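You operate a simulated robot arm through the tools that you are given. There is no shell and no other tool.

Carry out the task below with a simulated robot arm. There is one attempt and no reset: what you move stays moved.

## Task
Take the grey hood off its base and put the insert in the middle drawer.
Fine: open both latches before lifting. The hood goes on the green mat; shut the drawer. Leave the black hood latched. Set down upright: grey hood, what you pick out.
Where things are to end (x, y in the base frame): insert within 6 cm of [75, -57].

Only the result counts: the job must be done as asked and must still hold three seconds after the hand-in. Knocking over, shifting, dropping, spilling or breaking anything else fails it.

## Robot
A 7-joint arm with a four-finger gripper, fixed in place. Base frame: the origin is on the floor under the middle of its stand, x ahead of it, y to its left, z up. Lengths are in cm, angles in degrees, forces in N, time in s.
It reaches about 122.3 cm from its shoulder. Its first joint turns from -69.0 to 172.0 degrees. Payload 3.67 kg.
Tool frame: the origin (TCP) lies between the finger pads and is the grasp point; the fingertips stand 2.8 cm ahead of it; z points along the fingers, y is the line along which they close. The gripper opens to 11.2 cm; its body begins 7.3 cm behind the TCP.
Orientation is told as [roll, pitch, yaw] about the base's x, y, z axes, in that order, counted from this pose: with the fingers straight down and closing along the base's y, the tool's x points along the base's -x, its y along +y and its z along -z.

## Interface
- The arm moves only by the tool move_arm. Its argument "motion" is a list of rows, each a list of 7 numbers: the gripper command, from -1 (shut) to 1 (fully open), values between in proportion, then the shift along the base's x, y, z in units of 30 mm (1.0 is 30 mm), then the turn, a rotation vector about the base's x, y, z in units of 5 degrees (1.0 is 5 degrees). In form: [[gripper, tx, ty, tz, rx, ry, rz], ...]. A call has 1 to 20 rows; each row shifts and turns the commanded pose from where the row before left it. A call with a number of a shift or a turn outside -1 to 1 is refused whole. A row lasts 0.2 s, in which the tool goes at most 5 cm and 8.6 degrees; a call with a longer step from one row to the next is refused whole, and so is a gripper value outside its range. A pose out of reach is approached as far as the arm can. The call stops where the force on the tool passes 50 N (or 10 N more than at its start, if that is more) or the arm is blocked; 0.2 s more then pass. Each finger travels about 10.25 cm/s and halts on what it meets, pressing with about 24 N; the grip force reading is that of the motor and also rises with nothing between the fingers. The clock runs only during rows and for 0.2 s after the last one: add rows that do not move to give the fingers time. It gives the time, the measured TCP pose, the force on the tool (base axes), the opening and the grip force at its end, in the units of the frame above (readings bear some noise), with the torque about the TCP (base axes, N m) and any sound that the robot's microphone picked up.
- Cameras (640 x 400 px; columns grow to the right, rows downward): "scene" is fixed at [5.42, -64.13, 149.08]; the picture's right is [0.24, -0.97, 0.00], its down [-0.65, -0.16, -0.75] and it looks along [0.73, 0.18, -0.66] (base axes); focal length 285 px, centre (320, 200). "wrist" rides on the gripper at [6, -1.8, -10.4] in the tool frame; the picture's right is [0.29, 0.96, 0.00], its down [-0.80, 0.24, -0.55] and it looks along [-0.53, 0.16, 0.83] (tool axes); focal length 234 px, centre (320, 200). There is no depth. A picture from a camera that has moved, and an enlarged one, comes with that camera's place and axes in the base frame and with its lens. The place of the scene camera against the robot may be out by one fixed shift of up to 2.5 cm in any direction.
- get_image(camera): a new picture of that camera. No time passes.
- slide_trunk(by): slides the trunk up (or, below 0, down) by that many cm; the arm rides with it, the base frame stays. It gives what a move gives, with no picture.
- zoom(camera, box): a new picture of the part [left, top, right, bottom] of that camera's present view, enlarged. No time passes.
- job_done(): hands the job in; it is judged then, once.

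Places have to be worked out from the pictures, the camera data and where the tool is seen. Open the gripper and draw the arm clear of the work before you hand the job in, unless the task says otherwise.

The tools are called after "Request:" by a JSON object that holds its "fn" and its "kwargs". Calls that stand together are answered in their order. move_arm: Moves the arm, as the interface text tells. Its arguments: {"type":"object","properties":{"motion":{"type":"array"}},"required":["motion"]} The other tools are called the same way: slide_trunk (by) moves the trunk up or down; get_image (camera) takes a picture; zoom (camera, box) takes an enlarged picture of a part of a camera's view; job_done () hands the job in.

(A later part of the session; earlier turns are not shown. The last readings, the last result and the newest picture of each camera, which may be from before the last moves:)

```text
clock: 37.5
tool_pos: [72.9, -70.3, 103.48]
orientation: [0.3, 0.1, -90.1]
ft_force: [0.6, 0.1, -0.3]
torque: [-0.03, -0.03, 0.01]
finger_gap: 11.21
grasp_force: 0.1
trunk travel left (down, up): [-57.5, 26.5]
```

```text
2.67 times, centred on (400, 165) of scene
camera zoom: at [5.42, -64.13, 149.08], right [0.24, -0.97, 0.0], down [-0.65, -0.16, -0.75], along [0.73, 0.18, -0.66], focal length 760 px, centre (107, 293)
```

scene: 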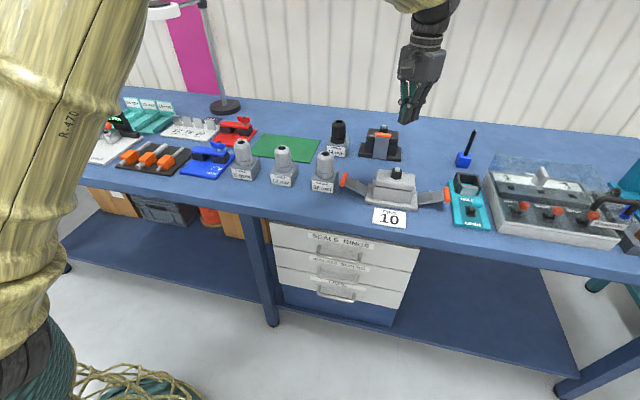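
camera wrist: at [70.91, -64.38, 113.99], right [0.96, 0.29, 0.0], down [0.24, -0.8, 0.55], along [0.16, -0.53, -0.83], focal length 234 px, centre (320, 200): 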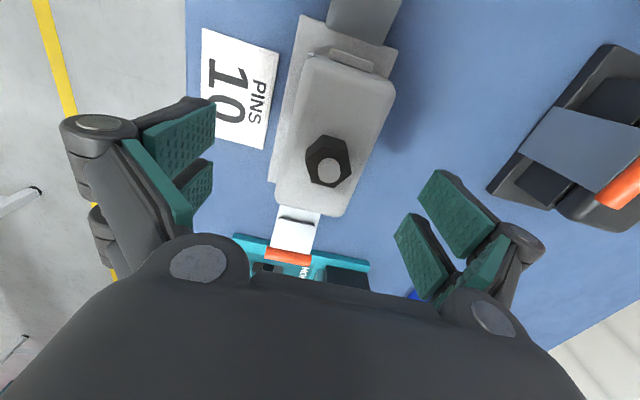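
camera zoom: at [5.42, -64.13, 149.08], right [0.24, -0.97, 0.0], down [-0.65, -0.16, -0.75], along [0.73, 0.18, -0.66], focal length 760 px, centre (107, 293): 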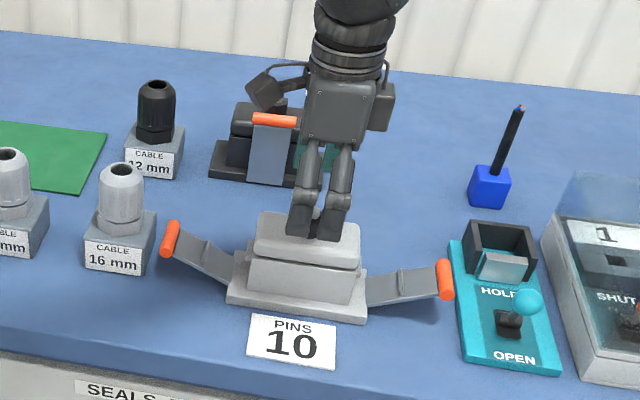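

Fingers straddle the cap cleanly. Descending to TCP z≈98.4.

Request:
{"fn": "move_arm", "kwargs": {"motion": [[1, 0, 0, -0.5, 0, 0, 0], [1, 0, 0, -0.5, 0, 0, 0], [1, 0, 0, -0.4, 0, 0, 0], [1, 0, 0, -0.25, 0, 0, 0], [1, 0, 0, 0, 0, 0, 0]]}}

Request:
{"fn": "get_image", "kwargs": {"camera": "wrist"}}

Request:
{"fn": "zoom", "kwargs": {"camera": "scene", "box": [340, 110, 450, 240]}}

```text
clock: 38.8
tool_pos: [72.96, -70.25, 98.68]
orientation: [0.2, 0.1, -89.9]
ft_force: [-0.4, 0.7, 0.2]
torque: [-0.03, 0.01, -0.01]
finger_gap: 11.2
grasp_force: 0.1
trunk travel left (down, up): [-57.5, 26.5]
```

```text
taken
camera wrist: at [70.94, -64.44, 109.12], right [0.96, 0.29, 0.0], down [0.24, -0.8, 0.55], along [0.16, -0.53, -0.83], focal length 234 px, centre (320, 200)
```

wrist: 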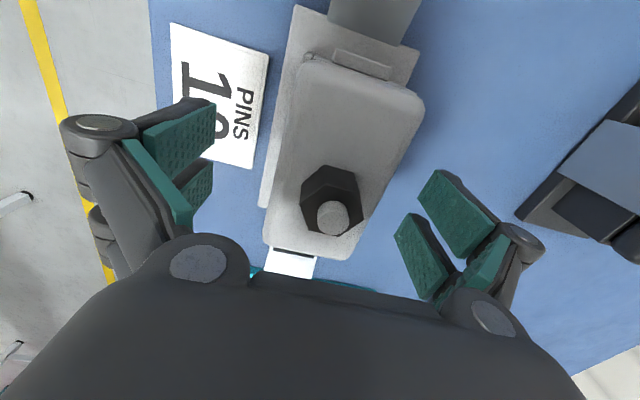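

```text
3.08 times, centred on (395, 175) of scene
camera zoom: at [5.42, -64.13, 149.08], right [0.24, -0.97, 0.0], down [-0.65, -0.16, -0.75], along [0.73, 0.18, -0.66], focal length 877 px, centre (89, 277)
```

zoom: 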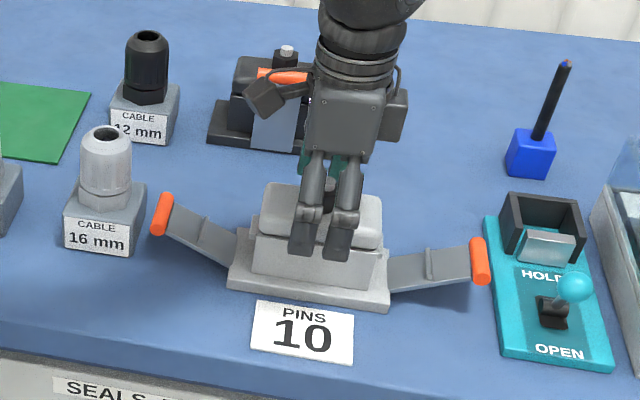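

Now closing on the hood's front and back faces.

Request:
{"fn": "move_arm", "kwargs": {"motion": [[0.2, 0, 0, 0, 0, 0, 0], [0.2, 0, 0, 0, 0, 0, 0], [-0.2, 0, 0, 0, 0, 0, 0], [-1, 0, 0, 0, 0, 0, 0], [-1, 0, 0, 0, 0, 0, 0], [-1, 0, 0, 0, 0, 0, 0]]}}

Request:
{"fn": "get_image", "kwargs": {"camera": "wrist"}}

Request:
{"fn": "zoom", "kwargs": {"camera": "scene", "box": [340, 110, 450, 240]}}

```text
clock: 40.1
tool_pos: [73.17, -70.33, 98.83]
orientation: [0.3, 0.2, -90.0]
ft_force: [19.7, -5.8, 13.3]
torque: [0.11, -0.76, -0.05]
finger_gap: 6.16
grasp_force: 23.9
trunk travel left (down, up): [-57.5, 26.5]
```

```text
taken
camera wrist: at [71.11, -64.38, 109.2], right [0.96, 0.29, 0.01], down [0.24, -0.8, 0.55], along [0.16, -0.53, -0.83], focal length 234 px, centre (320, 200)
```

wrist: 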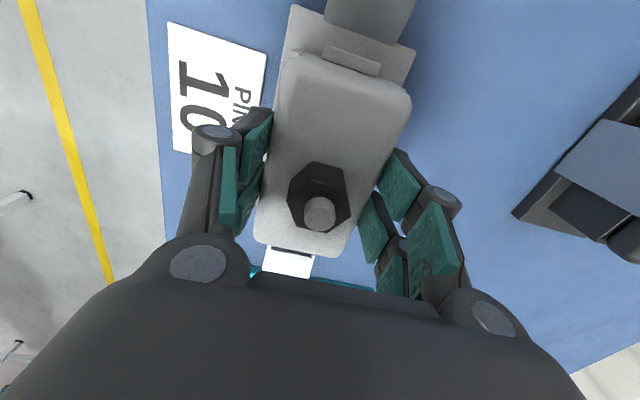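

```text
3.08 times, centred on (395, 175) of scene
camera zoom: at [5.42, -64.13, 149.08], right [0.24, -0.97, 0.0], down [-0.65, -0.16, -0.75], along [0.73, 0.18, -0.66], focal length 877 px, centre (89, 277)
```

zoom: 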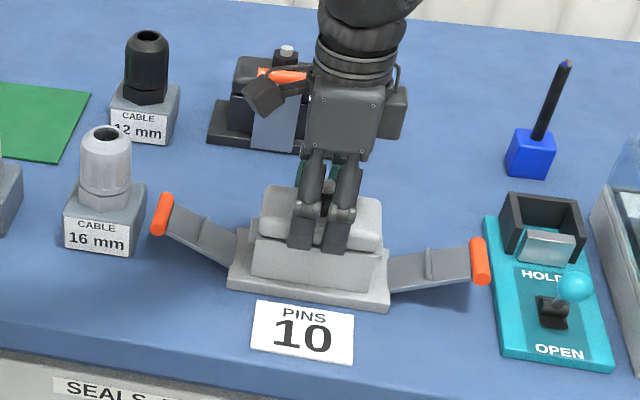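

Gripped at 6.2 cm with a 20 N sideways load, meaning the hood centre is slightly further +x. I'll ease the tool +x to relieve that before lifting.

Request:
{"fn": "move_arm", "kwargs": {"motion": [[-1, 0.08, 0, 0, 0, 0, 0], [-1, 0, 0, 0, 0, 0, 0]]}}

```text
clock: 40.8
tool_pos: [73.17, -70.31, 98.81]
orientation: [0.2, 0.1, -90.0]
ft_force: [9.0, -3.3, 12.1]
torque: [-0.29, -0.18, 0.21]
finger_gap: 6.18
grasp_force: 24.2
trunk travel left (down, up): [-57.5, 26.5]
```

Side load halved. One more small nudge, then begin lifting slowly.

Request:
{"fn": "move_arm", "kwargs": {"motion": [[-1, 0.06, 0, 0, 0, 0, 0], [-1, 0, 0, 0.05, 0, 0, 0], [-1, 0, 0, 0.1, 0, 0, 0], [-1, 0, 0, 0.1, 0, 0, 0], [-1, 0, 0, 0, 0, 0, 0]]}}

Request:
{"fn": "zoom", "kwargs": {"camera": "scene", "box": [340, 110, 450, 240]}}

```text
clock: 42.0
tool_pos: [73.4, -70.36, 99.44]
orientation: [0.2, 0.2, -90.0]
ft_force: [0.8, -0.4, -3.0]
torque: [0.0, 0.0, -0.01]
finger_gap: 6.16
grasp_force: 24.1
trunk travel left (down, up): [-57.5, 26.5]
```

```text
3.08 times, centred on (395, 175) of scene
camera zoom: at [5.42, -64.13, 149.08], right [0.24, -0.97, 0.0], down [-0.65, -0.16, -0.75], along [0.73, 0.18, -0.66], focal length 877 px, centre (89, 277)
```

zoom: 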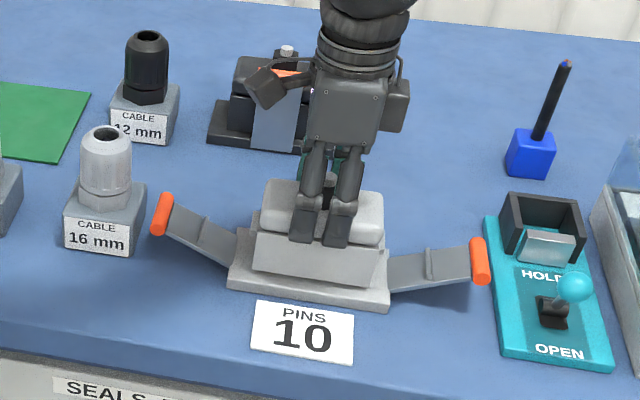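

The hood is coming up with about 3 N of weight. Continuing the straight lift.

Request:
{"fn": "move_arm", "kwargs": {"motion": [[-1, 0, 0, 0.2, 0, 0, 0], [-1, 0, 0, 0.3, 0, 0, 0], [-1, 0, 0, 0.3, 0, 0, 0], [-1, 0, 0, 0.3, 0, 0, 0], [-1, 0, 0, 0.4, 0, 0, 0], [-1, 0, 0, 0.5, 0, 0, 0], [-1, 0, 0, 0.5, 0, 0, 0], [-1, 0, 0, 0.5, 0, 0, 0], [-1, 0, 0, 0, 0, 0, 0]]}}

Request:
{"fn": "zoom", "kwargs": {"camera": "scene", "box": [320, 60, 480, 240]}}

Request:
{"fn": "get_image", "kwargs": {"camera": "wrist"}}

```text
clock: 44.0
tool_pos: [73.38, -70.26, 108.28]
orientation: [0.1, 0.2, -90.0]
ft_force: [0.4, 0.0, -2.7]
torque: [-0.02, -0.01, -0.01]
finger_gap: 2.75
grasp_force: 23.8
trunk travel left (down, up): [-57.5, 26.5]
```

```text
2.22 times, centred on (400, 150) of scene
camera zoom: at [5.42, -64.13, 149.08], right [0.24, -0.97, 0.0], down [-0.65, -0.16, -0.75], along [0.73, 0.18, -0.66], focal length 633 px, centre (142, 311)
```

zoom: 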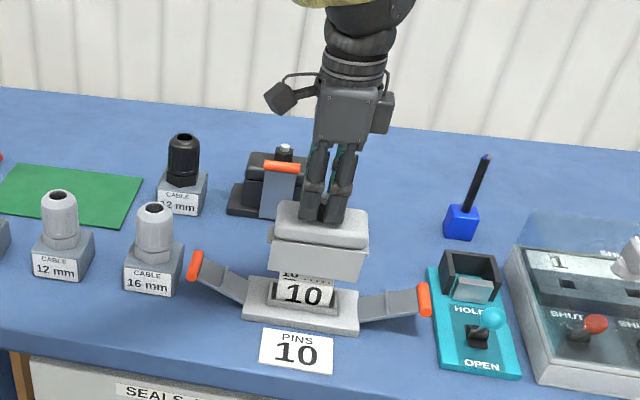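

```text
taken
camera wrist: at [71.41, -64.42, 118.76], right [0.96, 0.29, 0.0], down [0.24, -0.8, 0.55], along [0.16, -0.53, -0.83], focal length 234 px, centre (320, 200)
```

wrist: 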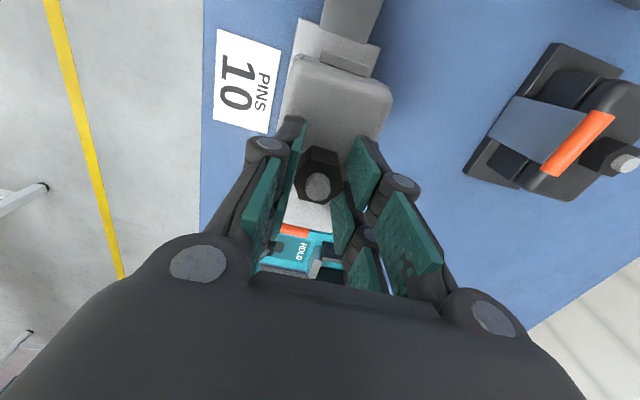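

The fingers slid off the rounded body edge and are now holding the hood by its hex nut (gap 2.75 cm); the lifted hood hangs level with its weight steady. I'll inspect the grip closely before travelling.

Request:
{"fn": "zoom", "kwargs": {"camera": "scene", "box": [360, 90, 440, 220]}}

Request:
{"fn": "zoom", "kwargs": {"camera": "wrist", "box": [230, 30, 430, 290]}}

```text
3.08 times, centred on (400, 155) of scene
camera zoom: at [5.42, -64.13, 149.08], right [0.24, -0.97, 0.0], down [-0.65, -0.16, -0.75], along [0.73, 0.18, -0.66], focal length 877 px, centre (74, 338)
```

zoom: 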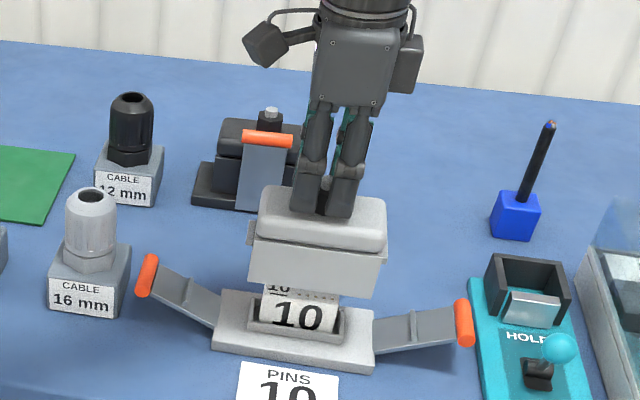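

```text
1.54 times, centred on (330, 160) of wrist
camera zoom: at [71.41, -64.42, 118.76], right [0.96, 0.29, 0.0], down [0.24, -0.8, 0.55], along [0.16, -0.53, -0.83], focal length 360 px, centre (305, 262)
```

zoom: 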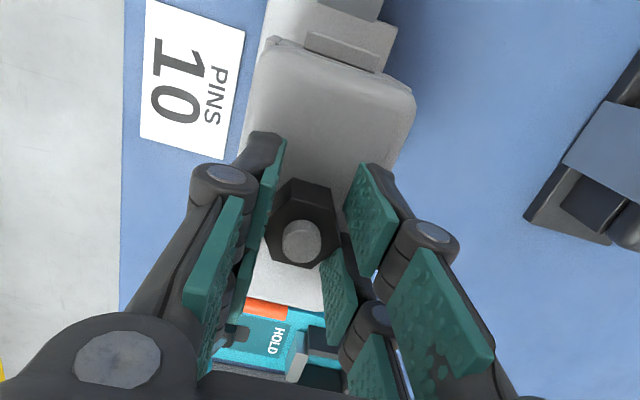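

The hood hangs level from its nut, centred above its mass, with the insert labelled "10" left standing in the base. I'll raise gently and re-check the grip.

Request:
{"fn": "move_arm", "kwargs": {"motion": [[-1, 0, 0, 0.3, 0, 0, 0], [-1, 0, 0, 0.5, 0, 0, 0], [-1, 0, 0, 0.5, 0, 0, 0], [-1, 0, 0, 0.5, 0, 0, 0], [-1, 0, 0, 0.5, 0, 0, 0], [-1, 0, 0, 0.5, 0, 0, 0], [-1, 0, 0, 0.5, 0, 0, 0], [-1, 0, 0, 0.5, 0, 0, 0], [-1, 0, 0, 0.3, 0, 0, 0], [-1, 0, 0, 0, 0, 0, 0]]}}

Request:
{"fn": "zoom", "kwargs": {"camera": "scene", "box": [330, 40, 460, 220]}}

Request:
{"fn": "get_image", "kwargs": {"camera": "wrist"}}

```text
clock: 46.1
tool_pos: [73.52, -70.34, 120.71]
orientation: [0.2, 0.2, -89.9]
ft_force: [-0.6, 0.0, -2.8]
torque: [-0.01, 0.04, 0.02]
finger_gap: 2.74
grasp_force: 23.7
trunk travel left (down, up): [-57.5, 26.5]
```

```text
2.22 times, centred on (395, 130) of scene
camera zoom: at [5.42, -64.13, 149.08], right [0.24, -0.97, 0.0], down [-0.65, -0.16, -0.75], along [0.73, 0.18, -0.66], focal length 633 px, centre (153, 356)
```

zoom: 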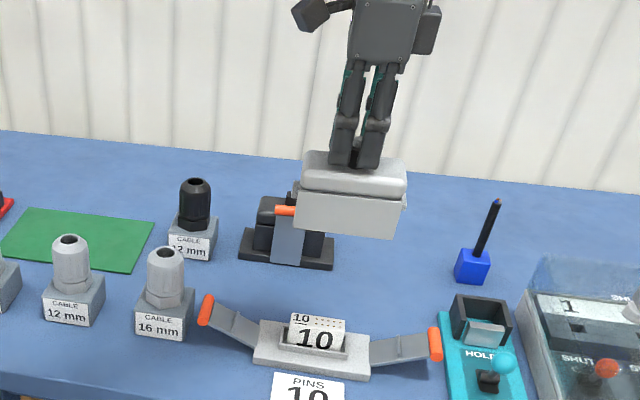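

```text
taken
camera wrist: at [71.47, -64.36, 131.1], right [0.96, 0.29, 0.0], down [0.24, -0.8, 0.55], along [0.16, -0.53, -0.83], focal length 234 px, centre (320, 200)
```

wrist: 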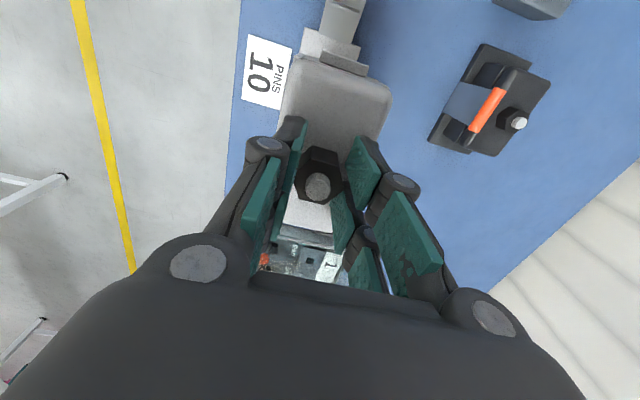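

The grip is unchanged (gap 2.74, 2.8 N). Moving the hood toward the mat centre near (95, -29) at safe height.

Request:
{"fn": "move_arm", "kwargs": {"motion": [[-1, 0.21, 0.4, 0, 0, 0, 0], [-1, 0.31, 0.6, 0, 0, 0, 0], [-1, 0.417, 0.8, 0, 0, 0, 0], [-1, 0.417, 0.8, 0, 0, 0, 0], [-1, 0.417, 0.8, 0, 0, 0, 0], [-1, 0.417, 0.8, 0, 0, 0, 0], [-1, 0.417, 0.8, 0, 0, 0, 0], [-1, 0.417, 0.8, 0, 0, 0, 0], [-1, 0.417, 0.8, 0, 0, 0, 0], [-1, 0.417, 0.8, 0, 0, 0, 0], [-1, 0.417, 0.8, 0, 0, 0, 0], [-1, 0.417, 0.8, 0, 0, 0, 0], [-1, 0.417, 0.8, 0, 0, 0, 0], [-1, 0.417, 0.8, 0, 0, 0, 0], [-1, 0.417, 0.8, 0, 0, 0, 0], [-1, 0.417, 0.8, 0, 0, 0, 0], [-1, 0.417, 0.8, 0, 0, 0, 0], [-1, 0.26, 0.5, 0, 0, 0, 0], [-1, 0.14, 0.27, 0, 0, 0, 0], [-1, 0, 0, 0, 0, 0, 0]]}}

Request:
{"fn": "get_image", "kwargs": {"camera": "scene"}}

Request:
{"fn": "get_image", "kwargs": {"camera": "wrist"}}

```text
clock: 50.4
tool_pos: [94.79, -28.93, 120.57]
orientation: [0.2, 0.1, -90.0]
ft_force: [0.2, -0.8, -2.6]
torque: [0.05, -0.03, 0.01]
finger_gap: 2.76
grasp_force: 23.7
trunk travel left (down, up): [-57.5, 26.5]
```

```text
taken
```

scene: 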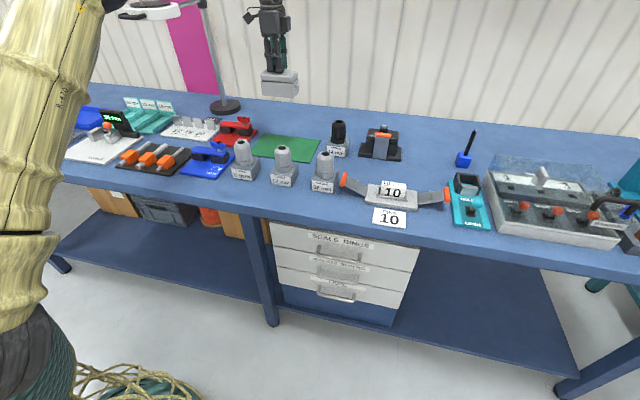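

```text
taken
camera wrist: at [92.85, -23.01, 131.07], right [0.96, 0.29, 0.0], down [0.24, -0.8, 0.55], along [0.16, -0.53, -0.83], focal length 234 px, centre (320, 200)
```

wrist: 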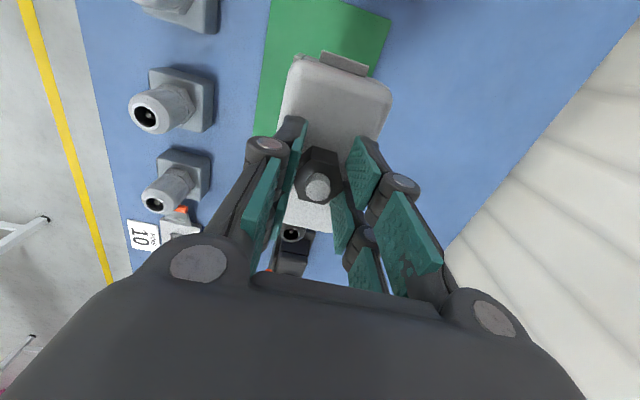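

Wrist view places the mat at x≈85–101.5, so I'll shift x slightly back to about 93.8 and lower the hood, slowing near contact.

Request:
{"fn": "move_arm", "kwargs": {"motion": [[-1, -0.33, 0, -0.4, 0, 0, 0], [-1, 0, 0, -0.8, 0, 0, 0], [-1, 0, 0, -1, 0, 0, 0], [-1, 0, 0, -1, 0, 0, 0], [-1, 0, 0, -1, 0, 0, 0], [-1, 0, 0, -0.8, 0, 0, 0], [-1, 0, 0, -0.5, 0, 0, 0], [-1, 0, 0, -0.2, 0, 0, 0], [-1, 0, 0, 0, 0, 0, 0]]}}

Request:
{"fn": "zoom", "kwargs": {"camera": "scene", "box": [220, 60, 360, 200]}}

Request:
{"fn": "get_image", "kwargs": {"camera": "wrist"}}

```text
clock: 52.4
tool_pos: [93.91, -29.06, 103.68]
orientation: [0.2, 0.2, -90.1]
ft_force: [-0.1, 0.3, -1.9]
torque: [0.01, 0.01, -0.05]
finger_gap: 2.74
grasp_force: 23.7
trunk travel left (down, up): [-57.5, 26.5]
```

```text
2.86 times, centred on (290, 130) of scene
camera zoom: at [5.42, -64.13, 149.08], right [0.24, -0.97, 0.0], down [-0.65, -0.16, -0.75], along [0.73, 0.18, -0.66], focal length 814 px, centre (406, 400)
```

zoom: 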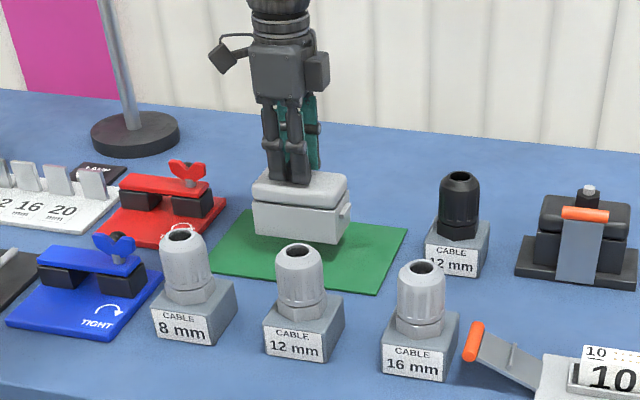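

```text
taken
camera wrist: at [91.88, -23.04, 114.05], right [0.96, 0.29, 0.0], down [0.24, -0.8, 0.55], along [0.16, -0.53, -0.83], focal length 234 px, centre (320, 200)
```

wrist: 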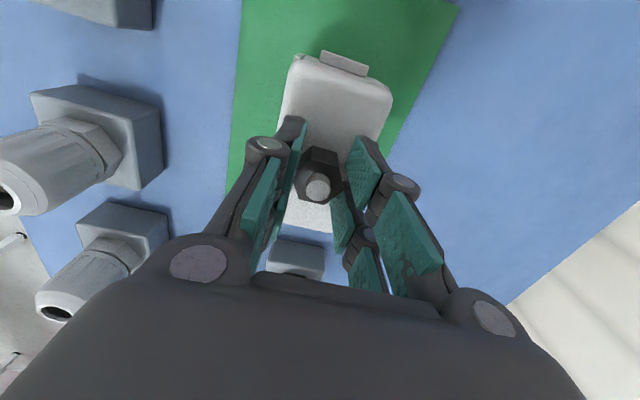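

Hood is over the mat, a few cm above. Lowering in 3 mm steps.

Request:
{"fn": "move_arm", "kwargs": {"motion": [[-1, 0, 0, -0.1, 0, 0, 0], [-1, 0, 0, -0.1, 0, 0, 0], [-1, 0, 0, -0.1, 0, 0, 0], [-1, 0, 0, -0.1, 0, 0, 0], [-1, 0, 0, -0.1, 0, 0, 0], [-1, 0, 0, -0.1, 0, 0, 0], [-1, 0, 0, -0.1, 0, 0, 0], [-1, 0, 0, -0.1, 0, 0, 0], [-1, 0, 0, 0, 0, 0, 0]]}}

```text
clock: 54.4
tool_pos: [93.83, -28.93, 101.35]
orientation: [0.2, 0.1, -89.9]
ft_force: [0.3, -0.7, -1.9]
torque: [0.02, 0.0, -0.04]
finger_gap: 2.73
grasp_force: 23.8
trunk travel left (down, up): [-57.5, 26.5]
```

Still hanging free (-1.9 N). Continuing down in finer steps.

Request:
{"fn": "move_arm", "kwargs": {"motion": [[-1, 0, 0, -0.07, 0, 0, 0], [-1, 0, 0, -0.07, 0, 0, 0], [-1, 0, 0, -0.07, 0, 0, 0], [-1, 0, 0, -0.07, 0, 0, 0], [-1, 0, 0, -0.07, 0, 0, 0], [-1, 0, 0, 0, 0, 0, 0]]}}

Request:
{"fn": "zoom", "kwargs": {"camera": "scene", "box": [240, 90, 340, 190]}}

```text
clock: 55.8
tool_pos: [93.82, -28.86, 100.3]
orientation: [0.4, 0.0, -90.1]
ft_force: [8.3, -1.7, 17.0]
torque: [-0.22, -0.24, 0.06]
finger_gap: 2.74
grasp_force: 24.2
trunk travel left (down, up): [-57.5, 26.5]
```

```text
4.00 times, centred on (290, 140) of scene
camera zoom: at [5.42, -64.13, 149.08], right [0.24, -0.97, 0.0], down [-0.65, -0.16, -0.75], along [0.73, 0.18, -0.66], focal length 1140 px, centre (440, 440)
```

zoom: 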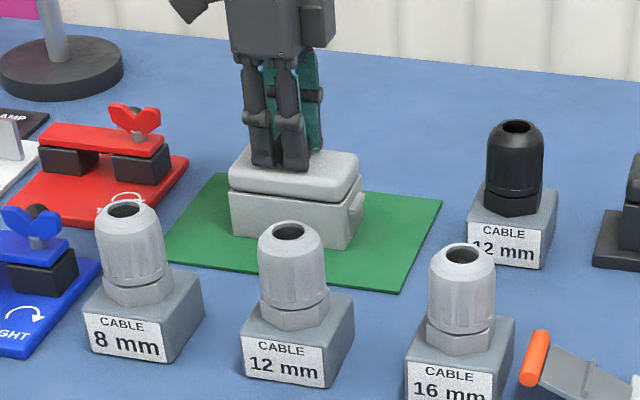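

The hood is on the mat (17 N upward). Easing off slightly, opening the fingers and rising.

Request:
{"fn": "move_arm", "kwargs": {"motion": [[-1, 0, 0, 0.06, 0, 0, 0], [-1, 0, 0, 0, 0, 0, 0], [-0.3, 0, 0, 0, 0, 0, 0], [0, 0, 0, 0, 0, 0, 0], [0, 0, 0, 0, 0, 0, 0], [0, 0, 0, 0, 0, 0, 0]]}}

Request:
{"fn": "get_image", "kwargs": {"camera": "wrist"}}

Request:
{"fn": "zoom", "kwargs": {"camera": "scene", "box": [240, 90, 340, 190]}}

```text
clock: 57.1
tool_pos: [93.85, -28.93, 100.23]
orientation: [0.2, 0.1, -90.0]
ft_force: [0.6, 0.2, 0.2]
torque: [0.01, 0.01, -0.01]
finger_gap: 5.61
grasp_force: 0.0
trunk travel left (down, up): [-57.5, 26.5]
```

```text
taken
camera wrist: at [91.86, -22.96, 110.77], right [0.96, 0.29, 0.0], down [0.24, -0.8, 0.55], along [0.16, -0.53, -0.83], focal length 234 px, centre (320, 200)
```

wrist: 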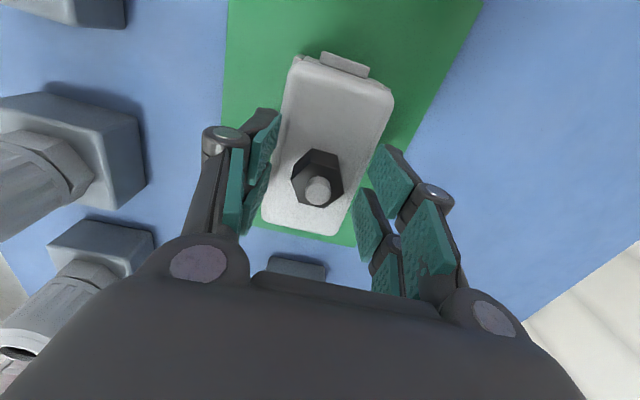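

```text
4.00 times, centred on (290, 140) of scene
camera zoom: at [5.42, -64.13, 149.08], right [0.24, -0.97, 0.0], down [-0.65, -0.16, -0.75], along [0.73, 0.18, -0.66], focal length 1140 px, centre (440, 440)
```

zoom: 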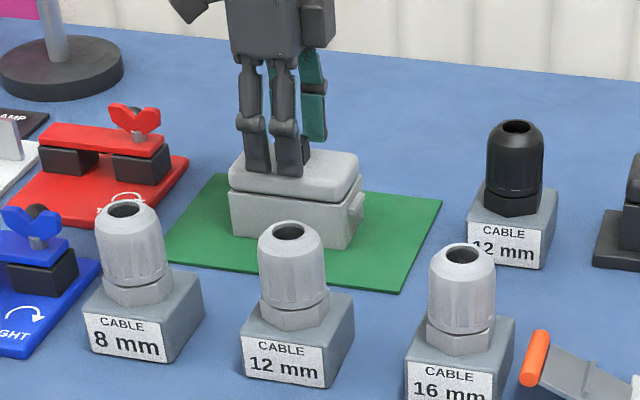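

Hood stands upright on the mat and is released. Rising clear of it.

Request:
{"fn": "move_arm", "kwargs": {"motion": [[0, 0, 0, 0.4, 0, 0, 0], [0, 0, 0, 0.8, 0, 0, 0], [0, 0, 0, 1, 0, 0, 0], [0, 0, 0, 1, 0, 0, 0], [0, 0, 0, 1, 0, 0, 0], [0, 0, 0, 1, 0, 0, 0], [0, 0, 0, 1, 0, 0, 0], [0, 0, 0, 0, 0, 0, 0]]}}

Request:
{"fn": "get_image", "kwargs": {"camera": "scene"}}

Request:
{"fn": "zoom", "kwargs": {"camera": "scene", "box": [340, 150, 450, 240]}}

```text
clock: 59.0
tool_pos: [93.84, -29.02, 118.94]
orientation: [0.2, 0.0, -90.0]
ft_force: [0.6, -0.5, 0.9]
torque: [0.0, -0.01, 0.01]
finger_gap: 5.6
grasp_force: 0.1
trunk travel left (down, up): [-57.5, 26.5]
```

```text
taken
```

scene: 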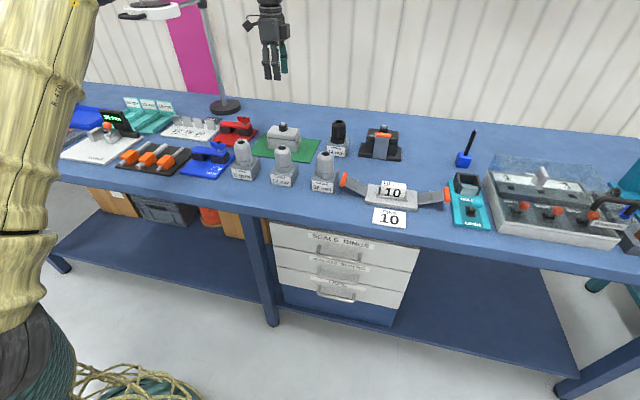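

```text
4.44 times, centred on (395, 195) of scene
camera zoom: at [5.42, -64.13, 149.08], right [0.24, -0.97, 0.0], down [-0.65, -0.16, -0.75], along [0.73, 0.18, -0.66], focal length 1266 px, centre (-13, 222)
```

zoom: 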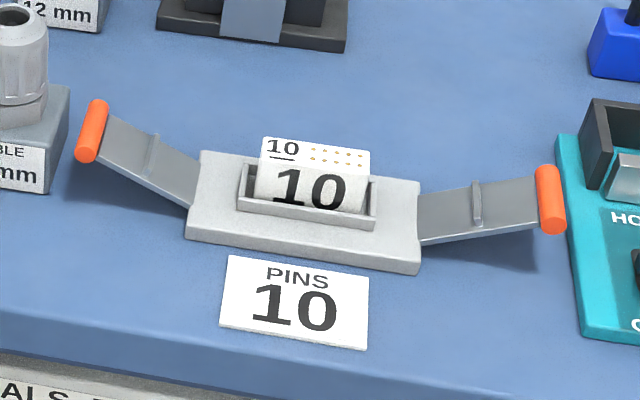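

The insert (block "10") stands in the base recess. Before picking it I'll open the drawer; zooming on the drawer handles to measure them.

Request:
{"fn": "zoom", "kwargs": {"camera": "scene", "box": [300, 225, 390, 310]}}

Request:
{"fn": "zoom", "kwargs": {"camera": "scene", "box": [260, 200, 440, 330]}}

```text
4.71 times, centred on (345, 268) of scene
camera zoom: at [5.42, -64.13, 149.08], right [0.24, -0.97, 0.0], down [-0.65, -0.16, -0.75], along [0.73, 0.18, -0.66], focal length 1341 px, centre (202, -118)
```

zoom: 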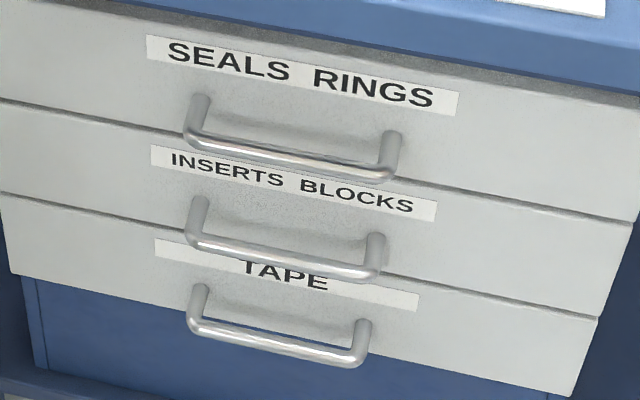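

```text
3.08 times, centred on (350, 265) of scene
camera zoom: at [5.42, -64.13, 149.08], right [0.24, -0.97, 0.0], down [-0.65, -0.16, -0.75], along [0.73, 0.18, -0.66], focal length 877 px, centre (228, 0)
```

zoom: 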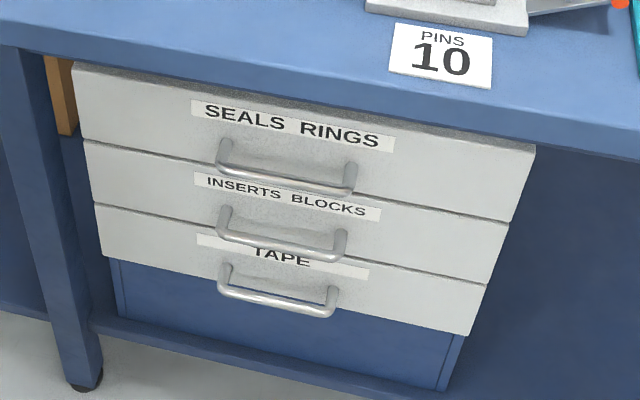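

Middle-drawer handle is a round bar at about (62, -57, 59.5), with about 3 cm clearance to the drawer face. I'll retract the arm to in front of the table at safe height first.

Request:
{"fn": "move_arm", "kwargs": {"motion": [[0, -0.5, -0.2, 0.3, 0, 0, 0], [0, -0.95, -0.41, 0, 0, 0, 0], [0, -0.95, -0.41, 0, 0, 0, 0], [0, -0.95, -0.41, 0, 0, 0, 0], [0, -0.95, -0.41, 0, 0, 0, 0], [0, -0.95, -0.41, 0, 0, 0, 0], [0, -0.95, -0.41, 0, 0, 0, 0], [0, -0.95, -0.41, 0, 0, 0, 0], [0, -0.95, -0.41, 0, 0, 0, 0], [0, -0.95, -0.41, 0, 0, 0, 0], [0, -0.95, -0.41, 0, 0, 0, 0], [0, -0.95, -0.41, 0, 0, 0, 0], [0, -0.95, -0.41, 0, 0, 0, 0], [0, -0.95, -0.41, 0, 0, 0, 0], [0, -0.95, -0.41, 0, 0, 0, 0], [0, -0.95, -0.41, 0, 0, 0, 0], [0, -0.95, -0.41, 0, 0, 0, 0], [0, -0.95, -0.41, 0, 0, 0, 0], [0, 0, 0, 0, 0, 0, 0]]}}

Request:
{"fn": "get_image", "kwargs": {"camera": "wrist"}}

Request:
{"fn": "get_image", "kwargs": {"camera": "scene"}}

```text
clock: 63.0
tool_pos: [43.75, -50.58, 119.89]
orientation: [0.2, 0.1, -90.0]
ft_force: [0.0, -0.2, -0.8]
torque: [0.0, 0.03, 0.01]
finger_gap: 5.61
grasp_force: 0.0
trunk travel left (down, up): [-57.5, 26.5]
```

```text
taken
camera wrist: at [41.84, -44.59, 130.31], right [0.96, 0.29, 0.0], down [0.24, -0.8, 0.55], along [0.16, -0.53, -0.83], focal length 234 px, centre (320, 200)
```

wrist: 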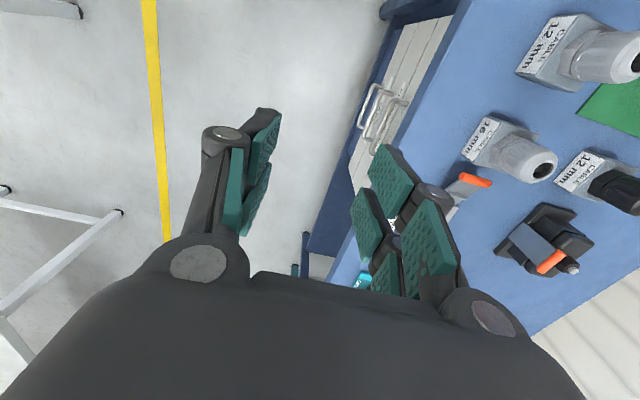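

```text
taken
```

scene: 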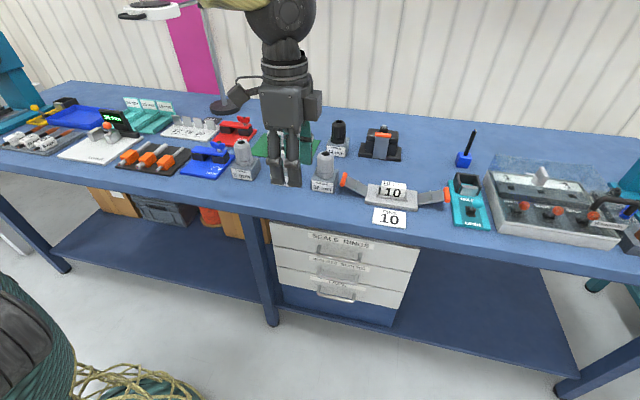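

The handles are visible in the wrist camera from here; zooming to triangulate them.

Request:
{"fn": "zoom", "kwargs": {"camera": "wrist", "box": [320, 0, 480, 220]}}

```text
1.82 times, centred on (400, 110) of wrist
camera zoom: at [41.84, -44.59, 130.31], right [0.96, 0.29, 0.0], down [0.24, -0.8, 0.55], along [0.16, -0.53, -0.83], focal length 426 px, centre (174, 364)
```

zoom: 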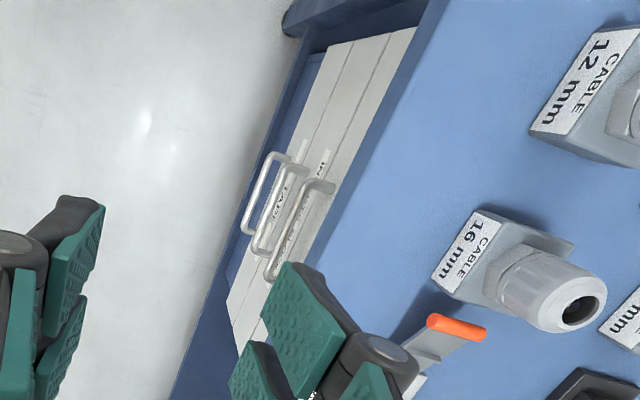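

Triangulation gives the middle bar at about (62.3, -57, 59.3). Now pitching the tool forward by -75° so the fingers point at the drawer and close vertically.

Request:
{"fn": "move_arm", "kwargs": {"motion": [[0, -0.3, -0.3, 0, 0, -1, 0], [0, -0.3, -0.3, 0, 0, -1, 0], [0, -0.3, -0.3, 0, 0, -1, 0], [0, -0.3, -0.3, 0, 0, -1, 0], [0, -0.3, -0.3, 0, 0, -1, 0], [0, 0, -0.3, 0, 0, -1, 0], [0, 0, -0.3, 0, 0, -1, 0], [0, 0, 0, 0, 0, -1, 0], [0, 0, 0, 0, 0, -1, 0], [0, 0, 0, 0, 0, -1, 0], [0, 0, 0, 0, 0, -1, 0], [0, 0, 0, 0, 0, -1, 0], [0, 0, 0, 0, 0, -1, 0], [0, 0, 0, 0, 0, -1, 0], [0, 0, 0, 0, 0, -1, 0], [0, 0, 0, 0, 0, 0, 0]]}}

Request:
{"fn": "get_image", "kwargs": {"camera": "scene"}}

Request:
{"fn": "get_image", "kwargs": {"camera": "wrist"}}

```text
clock: 66.3
tool_pos: [39.49, -56.73, 119.91]
orientation: [75.3, 0.0, -89.9]
ft_force: [-0.7, -0.1, 0.2]
torque: [0.0, 0.01, -0.01]
finger_gap: 5.62
grasp_force: 0.0
trunk travel left (down, up): [-57.5, 26.5]
```

```text
taken
```

scene: 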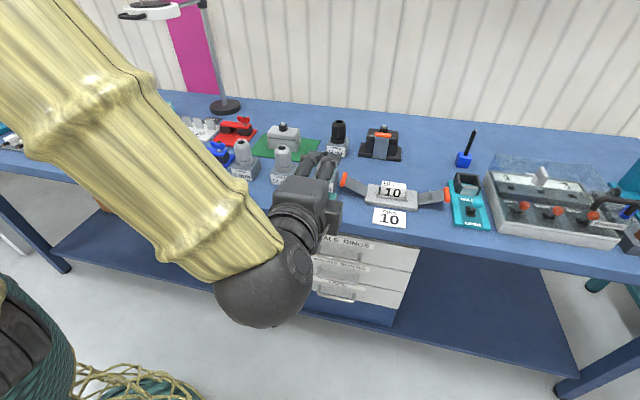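

```text
taken
camera wrist: at [28.71, -50.74, 120.83], right [0.24, 0.29, 0.93], down [-0.47, -0.8, 0.37], along [0.85, -0.53, -0.06], focal length 234 px, centre (320, 200)
```

wrist: 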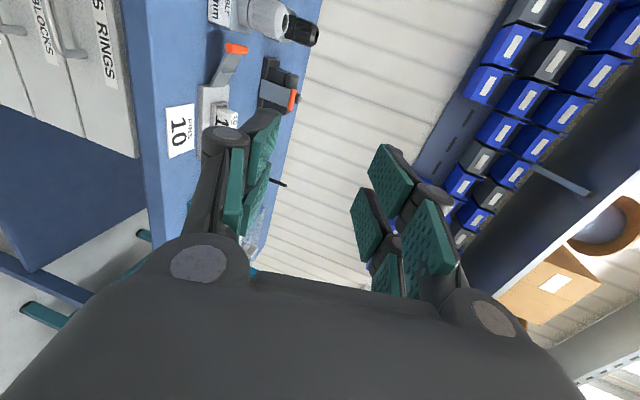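

Orientation reached, with the whole arm in front of the table edge. Sliding the trunk down in stages.

Request:
{"fn": "slide_trunk", "kwargs": {"by": -30}}

Request:
{"fn": "get_image", "kwargs": {"camera": "scene"}}

Request:
{"fn": "get_image", "kwargs": {"camera": "wrist"}}

```text
clock: 69.3
tool_pos: [39.35, -56.75, 89.85]
orientation: [75.2, 0.1, -89.9]
ft_force: [-0.4, -0.2, 0.4]
torque: [0.01, 0.0, 0.02]
finger_gap: 5.6
grasp_force: 0.0
trunk travel left (down, up): [-27.5, 56.5]
```

```text
taken
```

scene: 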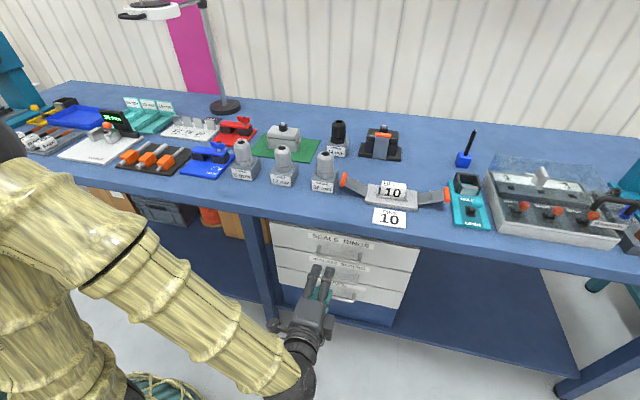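

```text
taken
camera wrist: at [28.71, -50.79, 90.83], right [0.24, 0.29, 0.93], down [-0.47, -0.8, 0.37], along [0.85, -0.53, -0.06], focal length 234 px, centre (320, 200)
```

wrist: 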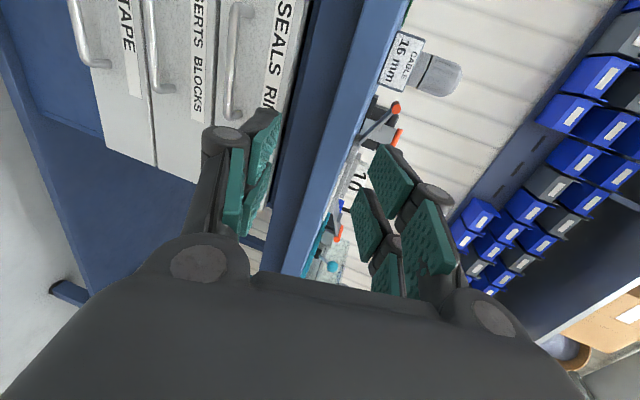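

All clear. Sliding a further 25 cm down so the gripper is level with the middle handle.

Request:
{"fn": "slide_trunk", "kwargs": {"by": -25}}

Request:
{"fn": "get_image", "kwargs": {"camera": "scene"}}

Request:
{"fn": "get_image", "kwargs": {"camera": "wrist"}}

```text
clock: 71.9
tool_pos: [39.37, -56.68, 64.96]
orientation: [75.2, 0.1, -89.9]
ft_force: [-0.1, 0.4, -1.1]
torque: [0.0, 0.01, -0.01]
finger_gap: 5.62
grasp_force: 0.1
trunk travel left (down, up): [-2.5, 81.5]
```

```text
taken
```

scene: 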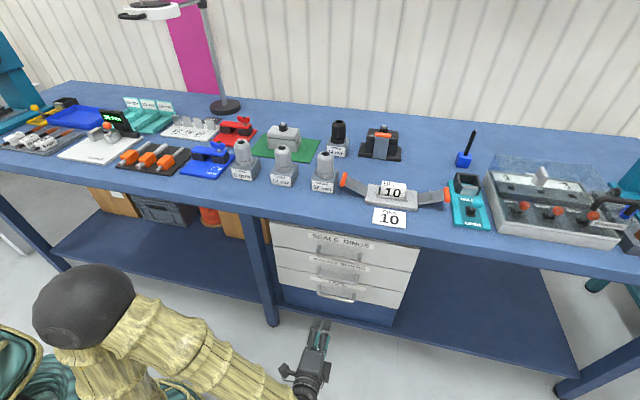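

```text
taken
camera wrist: at [28.71, -50.78, 65.82], right [0.24, 0.29, 0.93], down [-0.47, -0.8, 0.37], along [0.85, -0.53, -0.06], focal length 234 px, centre (320, 200)
```

wrist: 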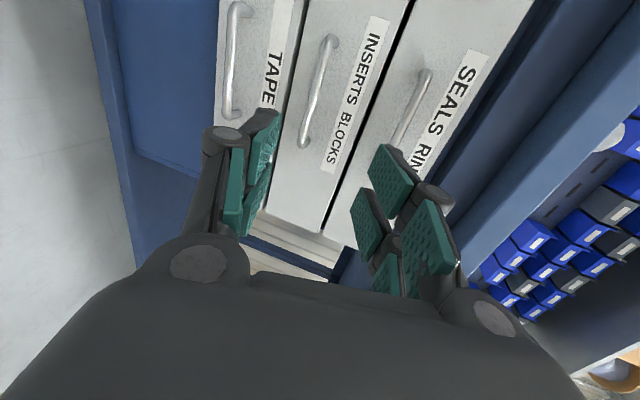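

Middle bar measures about z≈58.1 from this closer view, y from -49.8 to -63.5. Lowering to its level and approaching to x≈54.

Request:
{"fn": "move_arm", "kwargs": {"motion": [[0, 0, 0, -0.73, 0, 0, 0], [0, 0, 0, -0.73, 0, 0, 0], [0, 0, 0, -0.7, 0, 0, 0], [0, 0.8, 0, 0, 0, 0, 0], [0, 0.8, 0, 0, 0, 0, 0], [0, 0.8, 0, 0, 0, 0, 0], [0, 0.8, 0, 0, 0, 0, 0], [0, 0.8, 0, 0, 0, 0, 0], [0, 0.7, 0, 0, 0, 0, 0], [0, 0, 0, 0, 0, 0, 0]]}}

Request:
{"fn": "get_image", "kwargs": {"camera": "wrist"}}

Request:
{"fn": "zoom", "kwargs": {"camera": "scene", "box": [250, 220, 430, 360]}}

```text
clock: 74.1
tool_pos: [53.93, -57.98, 58.59]
orientation: [75.2, 0.2, -89.9]
ft_force: [0.7, 0.0, -0.6]
torque: [0.02, 0.01, 0.0]
finger_gap: 5.59
grasp_force: 0.1
out of reach, approached as far as the arm can: row 1, 2, 3
trunk travel left (down, up): [-2.5, 81.5]
```

```text
taken
camera wrist: at [43.27, -51.96, 59.61], right [0.24, 0.29, 0.93], down [-0.47, -0.8, 0.37], along [0.85, -0.53, -0.06], focal length 234 px, centre (320, 200)
```

wrist: 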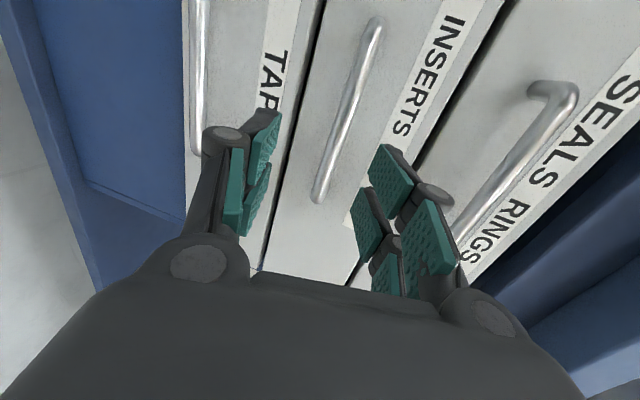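

```text
2.86 times, centred on (340, 290) of scene
camera zoom: at [5.42, -64.13, 149.08], right [0.24, -0.97, 0.0], down [-0.65, -0.16, -0.75], along [0.73, 0.18, -0.66], focal length 814 px, centre (263, -57)
```

zoom: 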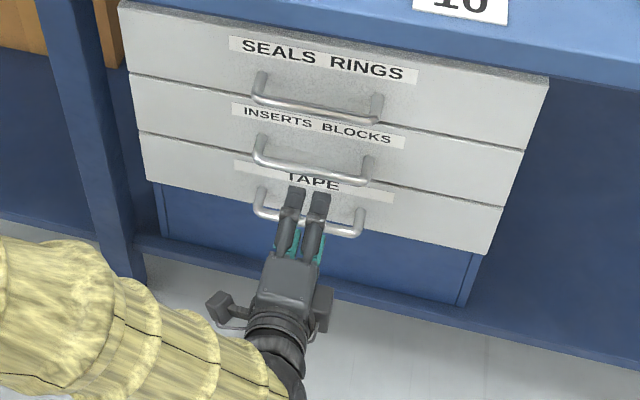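

Rows at the close-in low pose were flagged out of reach, which matters for pulling the drawer toward the robot. I'll test in free air whether yawing the tool about -25° makes x≈42 reachable at this height.

Request:
{"fn": "move_arm", "kwargs": {"motion": [[0, -0.5, 0, 0, 0, 0, -1], [0, -0.5, 0, 0, 0, 0, -1], [0, -0.5, 0, 0, 0, 0, -1], [0, -0.5, 0, 0, 0, 0, -1], [0, -0.5, 0, 0, 0, 0, -1], [0, -0.5, 0, 0, 0, 0, 0], [0, -0.5, 0, 0, 0, 0, 0], [0, -0.5, 0, 0, 0, 0, 0], [0, 0, 0, 0, 0, 0, 0]]}}

```text
clock: 76.1
tool_pos: [45.49, -63.26, 59.9]
orientation: [75.1, 0.1, -114.8]
ft_force: [-0.4, 0.3, -0.1]
torque: [0.05, 0.0, -0.01]
finger_gap: 5.6
grasp_force: 0.1
out of reach, approached as far as the arm can: row 3, 4, 5, 6, 7, 8
trunk travel left (down, up): [-2.5, 81.5]
```

The arm is too folded (pushed radially outward), so the shoulder is too close in height. I'll raise the trunk 25 cm and reach down instead; the hand is at x≈45, well clear of the table edge.

Request:
{"fn": "slide_trunk", "kwargs": {"by": 25}}

Request:
{"fn": "move_arm", "kwargs": {"motion": [[0, 0, 0, -0.9, 0, 0, 1], [0, 0, 0, -0.9, 0, 0, 1], [0, 0, 0, -0.9, 0, 0, 1], [0, 0, 0, -0.9, 0, 0, 1], [0, 0, 0, -0.9, 0, 0, 1], [0, 0, 0, -0.9, 0, 0, 0], [0, 0, 0, -0.9, 0, 0, 0], [0, 0, 0, -0.9, 0, 0, 0], [0, 0, 0, -0.9, 0, 0, 0], [0, 0, 0, 0, 0, 0, 0]]}}

Request:
{"fn": "get_image", "kwargs": {"camera": "scene"}}

```text
clock: 78.7
tool_pos: [45.5, -63.32, 85.03]
orientation: [74.9, 0.1, -114.8]
ft_force: [-0.5, 0.5, -0.9]
torque: [-0.04, -0.01, -0.05]
finger_gap: 5.6
grasp_force: 0.1
trunk travel left (down, up): [-27.5, 56.5]
```

```text
clock: 80.9
tool_pos: [45.49, -63.23, 60.83]
orientation: [75.1, 0.1, -89.8]
ft_force: [-1.1, 0.2, 0.8]
torque: [-0.01, 0.01, -0.01]
finger_gap: 5.59
grasp_force: 0.1
trunk travel left (down, up): [-27.5, 56.5]
```

```text
taken
```

scene: 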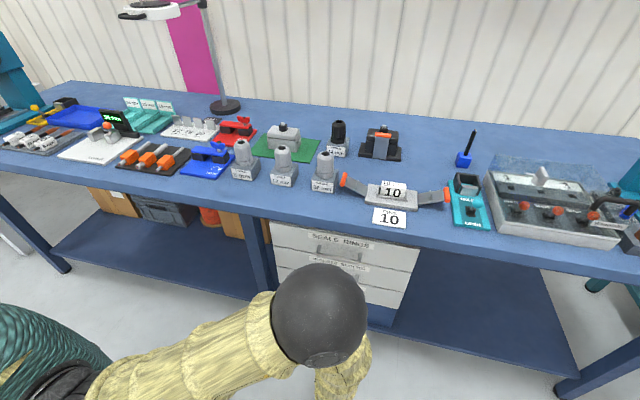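

Now in reach. Testing the fully-pulled pose, x≈40 at y≈-57, z≈58.4.

Request:
{"fn": "move_arm", "kwargs": {"motion": [[0, -0.6, 0.69, -0.27, 0, 0, 0], [0, -0.6, 0.69, -0.27, 0, 0, 0], [0, -0.6, 0.69, -0.27, 0, 0, 0], [0, 0, 0, 0, 0, 0, 0]]}}

```text
clock: 81.9
tool_pos: [40.23, -57.01, 58.26]
orientation: [75.1, 0.2, -89.8]
ft_force: [0.7, -0.3, -0.1]
torque: [0.0, -0.01, -0.01]
finger_gap: 5.63
grasp_force: 0.1
trunk travel left (down, up): [-27.5, 56.5]
```

Reachable. Advancing toward the handle and checking alignment.

Request:
{"fn": "move_arm", "kwargs": {"motion": [[0, 0.8, 0.02, 0.02, 0, 0, 0], [0, 0.8, 0.02, 0.02, 0, 0, 0], [0, 0.8, 0, 0, 0, 0, 0], [0, 0.8, 0, 0, 0, 0, 0], [0, 0.8, 0, 0, 0, 0, 0], [0, 0.8, 0, 0, 0, 0, 0], [0, 0, 0, 0, 0, 0, 0]]}}

Request:
{"fn": "get_image", "kwargs": {"camera": "wrist"}}

Request:
{"fn": "get_image", "kwargs": {"camera": "scene"}}

```text
clock: 83.5
tool_pos: [54.65, -56.83, 58.57]
orientation: [75.2, 0.2, -89.8]
ft_force: [0.0, -0.5, 0.6]
torque: [-0.04, -0.01, 0.01]
finger_gap: 5.6
grasp_force: 0.0
trunk travel left (down, up): [-27.5, 56.5]
```

```text
taken
camera wrist: at [43.97, -50.95, 59.47], right [0.24, 0.29, 0.93], down [-0.47, -0.8, 0.37], along [0.85, -0.53, -0.06], focal length 234 px, centre (320, 200)
```

wrist: 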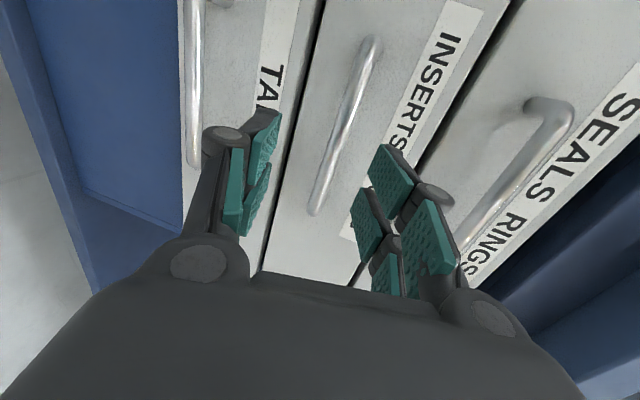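

```text
taken
```

scene: 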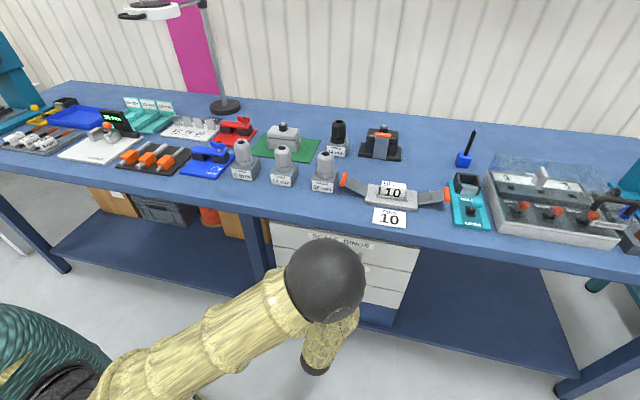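

Bar sits between the upper and lower pads. Advancing to x≈60.9 and closing on it.

Request:
{"fn": "move_arm", "kwargs": {"motion": [[0, 0.5, 0, 0, 0, 0, 0], [0, 0.5, 0, 0, 0, 0, 0], [0, 0.5, 0, 0, 0, 0, 0], [0, 0.4, 0, 0, 0, 0, 0], [0, 0.17, 0, 0, 0, 0, 0], [0, 0, 0, 0, 0, 0, 0]]}}

Request:
{"fn": "get_image", "kwargs": {"camera": "wrist"}}

```text
clock: 84.9
tool_pos: [60.85, -56.92, 58.49]
orientation: [75.2, 0.2, -89.9]
ft_force: [0.8, 0.2, 0.0]
torque: [-0.01, -0.02, -0.01]
finger_gap: 5.59
grasp_force: 0.0
trunk travel left (down, up): [-27.5, 56.5]
```

```text
taken
camera wrist: at [50.07, -51.03, 59.37], right [0.24, 0.29, 0.93], down [-0.47, -0.8, 0.37], along [0.85, -0.53, -0.06], focal length 234 px, centre (320, 200)
```

wrist: 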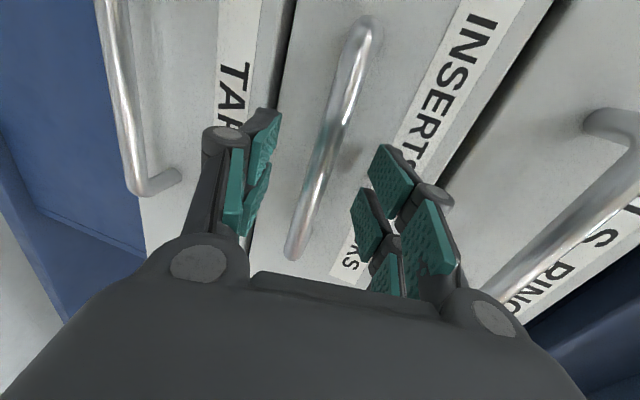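

Bar is centred between the pads. Closing the gripper on it.

Request:
{"fn": "move_arm", "kwargs": {"motion": [[-0.5, 0, 0, 0, 0, 0, 0], [-1, 0, 0, 0, 0, 0, 0], [-1, 0, 0, 0, 0, 0, 0], [-1, 0, 0, 0, 0, 0, 0]]}}

Request:
{"fn": "get_image", "kwargs": {"camera": "wrist"}}

```text
clock: 85.9
tool_pos: [60.7, -56.92, 58.26]
orientation: [75.0, 0.2, -89.8]
ft_force: [-5.6, 4.9, -11.1]
torque: [-0.52, 0.2, -0.05]
finger_gap: 1.34
grasp_force: 45.5
trunk travel left (down, up): [-27.5, 56.5]
```

```text
taken
camera wrist: at [50.03, -51.03, 59.29], right [0.25, 0.29, 0.93], down [-0.47, -0.8, 0.37], along [0.85, -0.53, -0.06], focal length 234 px, centre (320, 200)
```

wrist: 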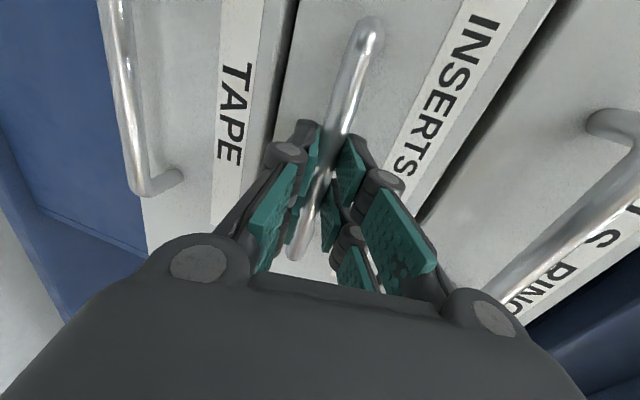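

Bar gripped (gap 1.34). Easing z down slightly and starting to pull toward -x.

Request:
{"fn": "move_arm", "kwargs": {"motion": [[-1, 0, 0, -0.08, 0, 0, 0], [-1, -0.15, 0, 0, 0, 0, 0], [-1, -0.2, 0, 0, 0, 0, 0], [-1, -0.3, 0, 0, 0, 0, 0], [-1, -0.3, 0, 0, 0, 0, 0], [-1, 0, 0, 0, 0, 0, 0]]}}

Request:
{"fn": "get_image", "kwargs": {"camera": "wrist"}}

```text
clock: 87.3
tool_pos: [57.71, -56.92, 58.38]
orientation: [75.2, 0.0, -89.9]
ft_force: [1.2, -11.4, 20.7]
torque: [0.07, -0.36, 0.53]
finger_gap: 1.37
grasp_force: 44.6
trunk travel left (down, up): [-27.5, 56.5]
```

```text
taken
camera wrist: at [47.13, -51.02, 59.21], right [0.24, 0.29, 0.93], down [-0.47, -0.8, 0.37], along [0.85, -0.53, -0.06], focal length 234 px, centre (320, 200)
```

wrist: 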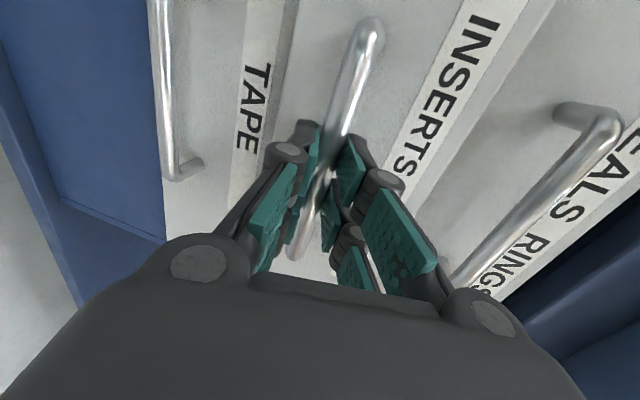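

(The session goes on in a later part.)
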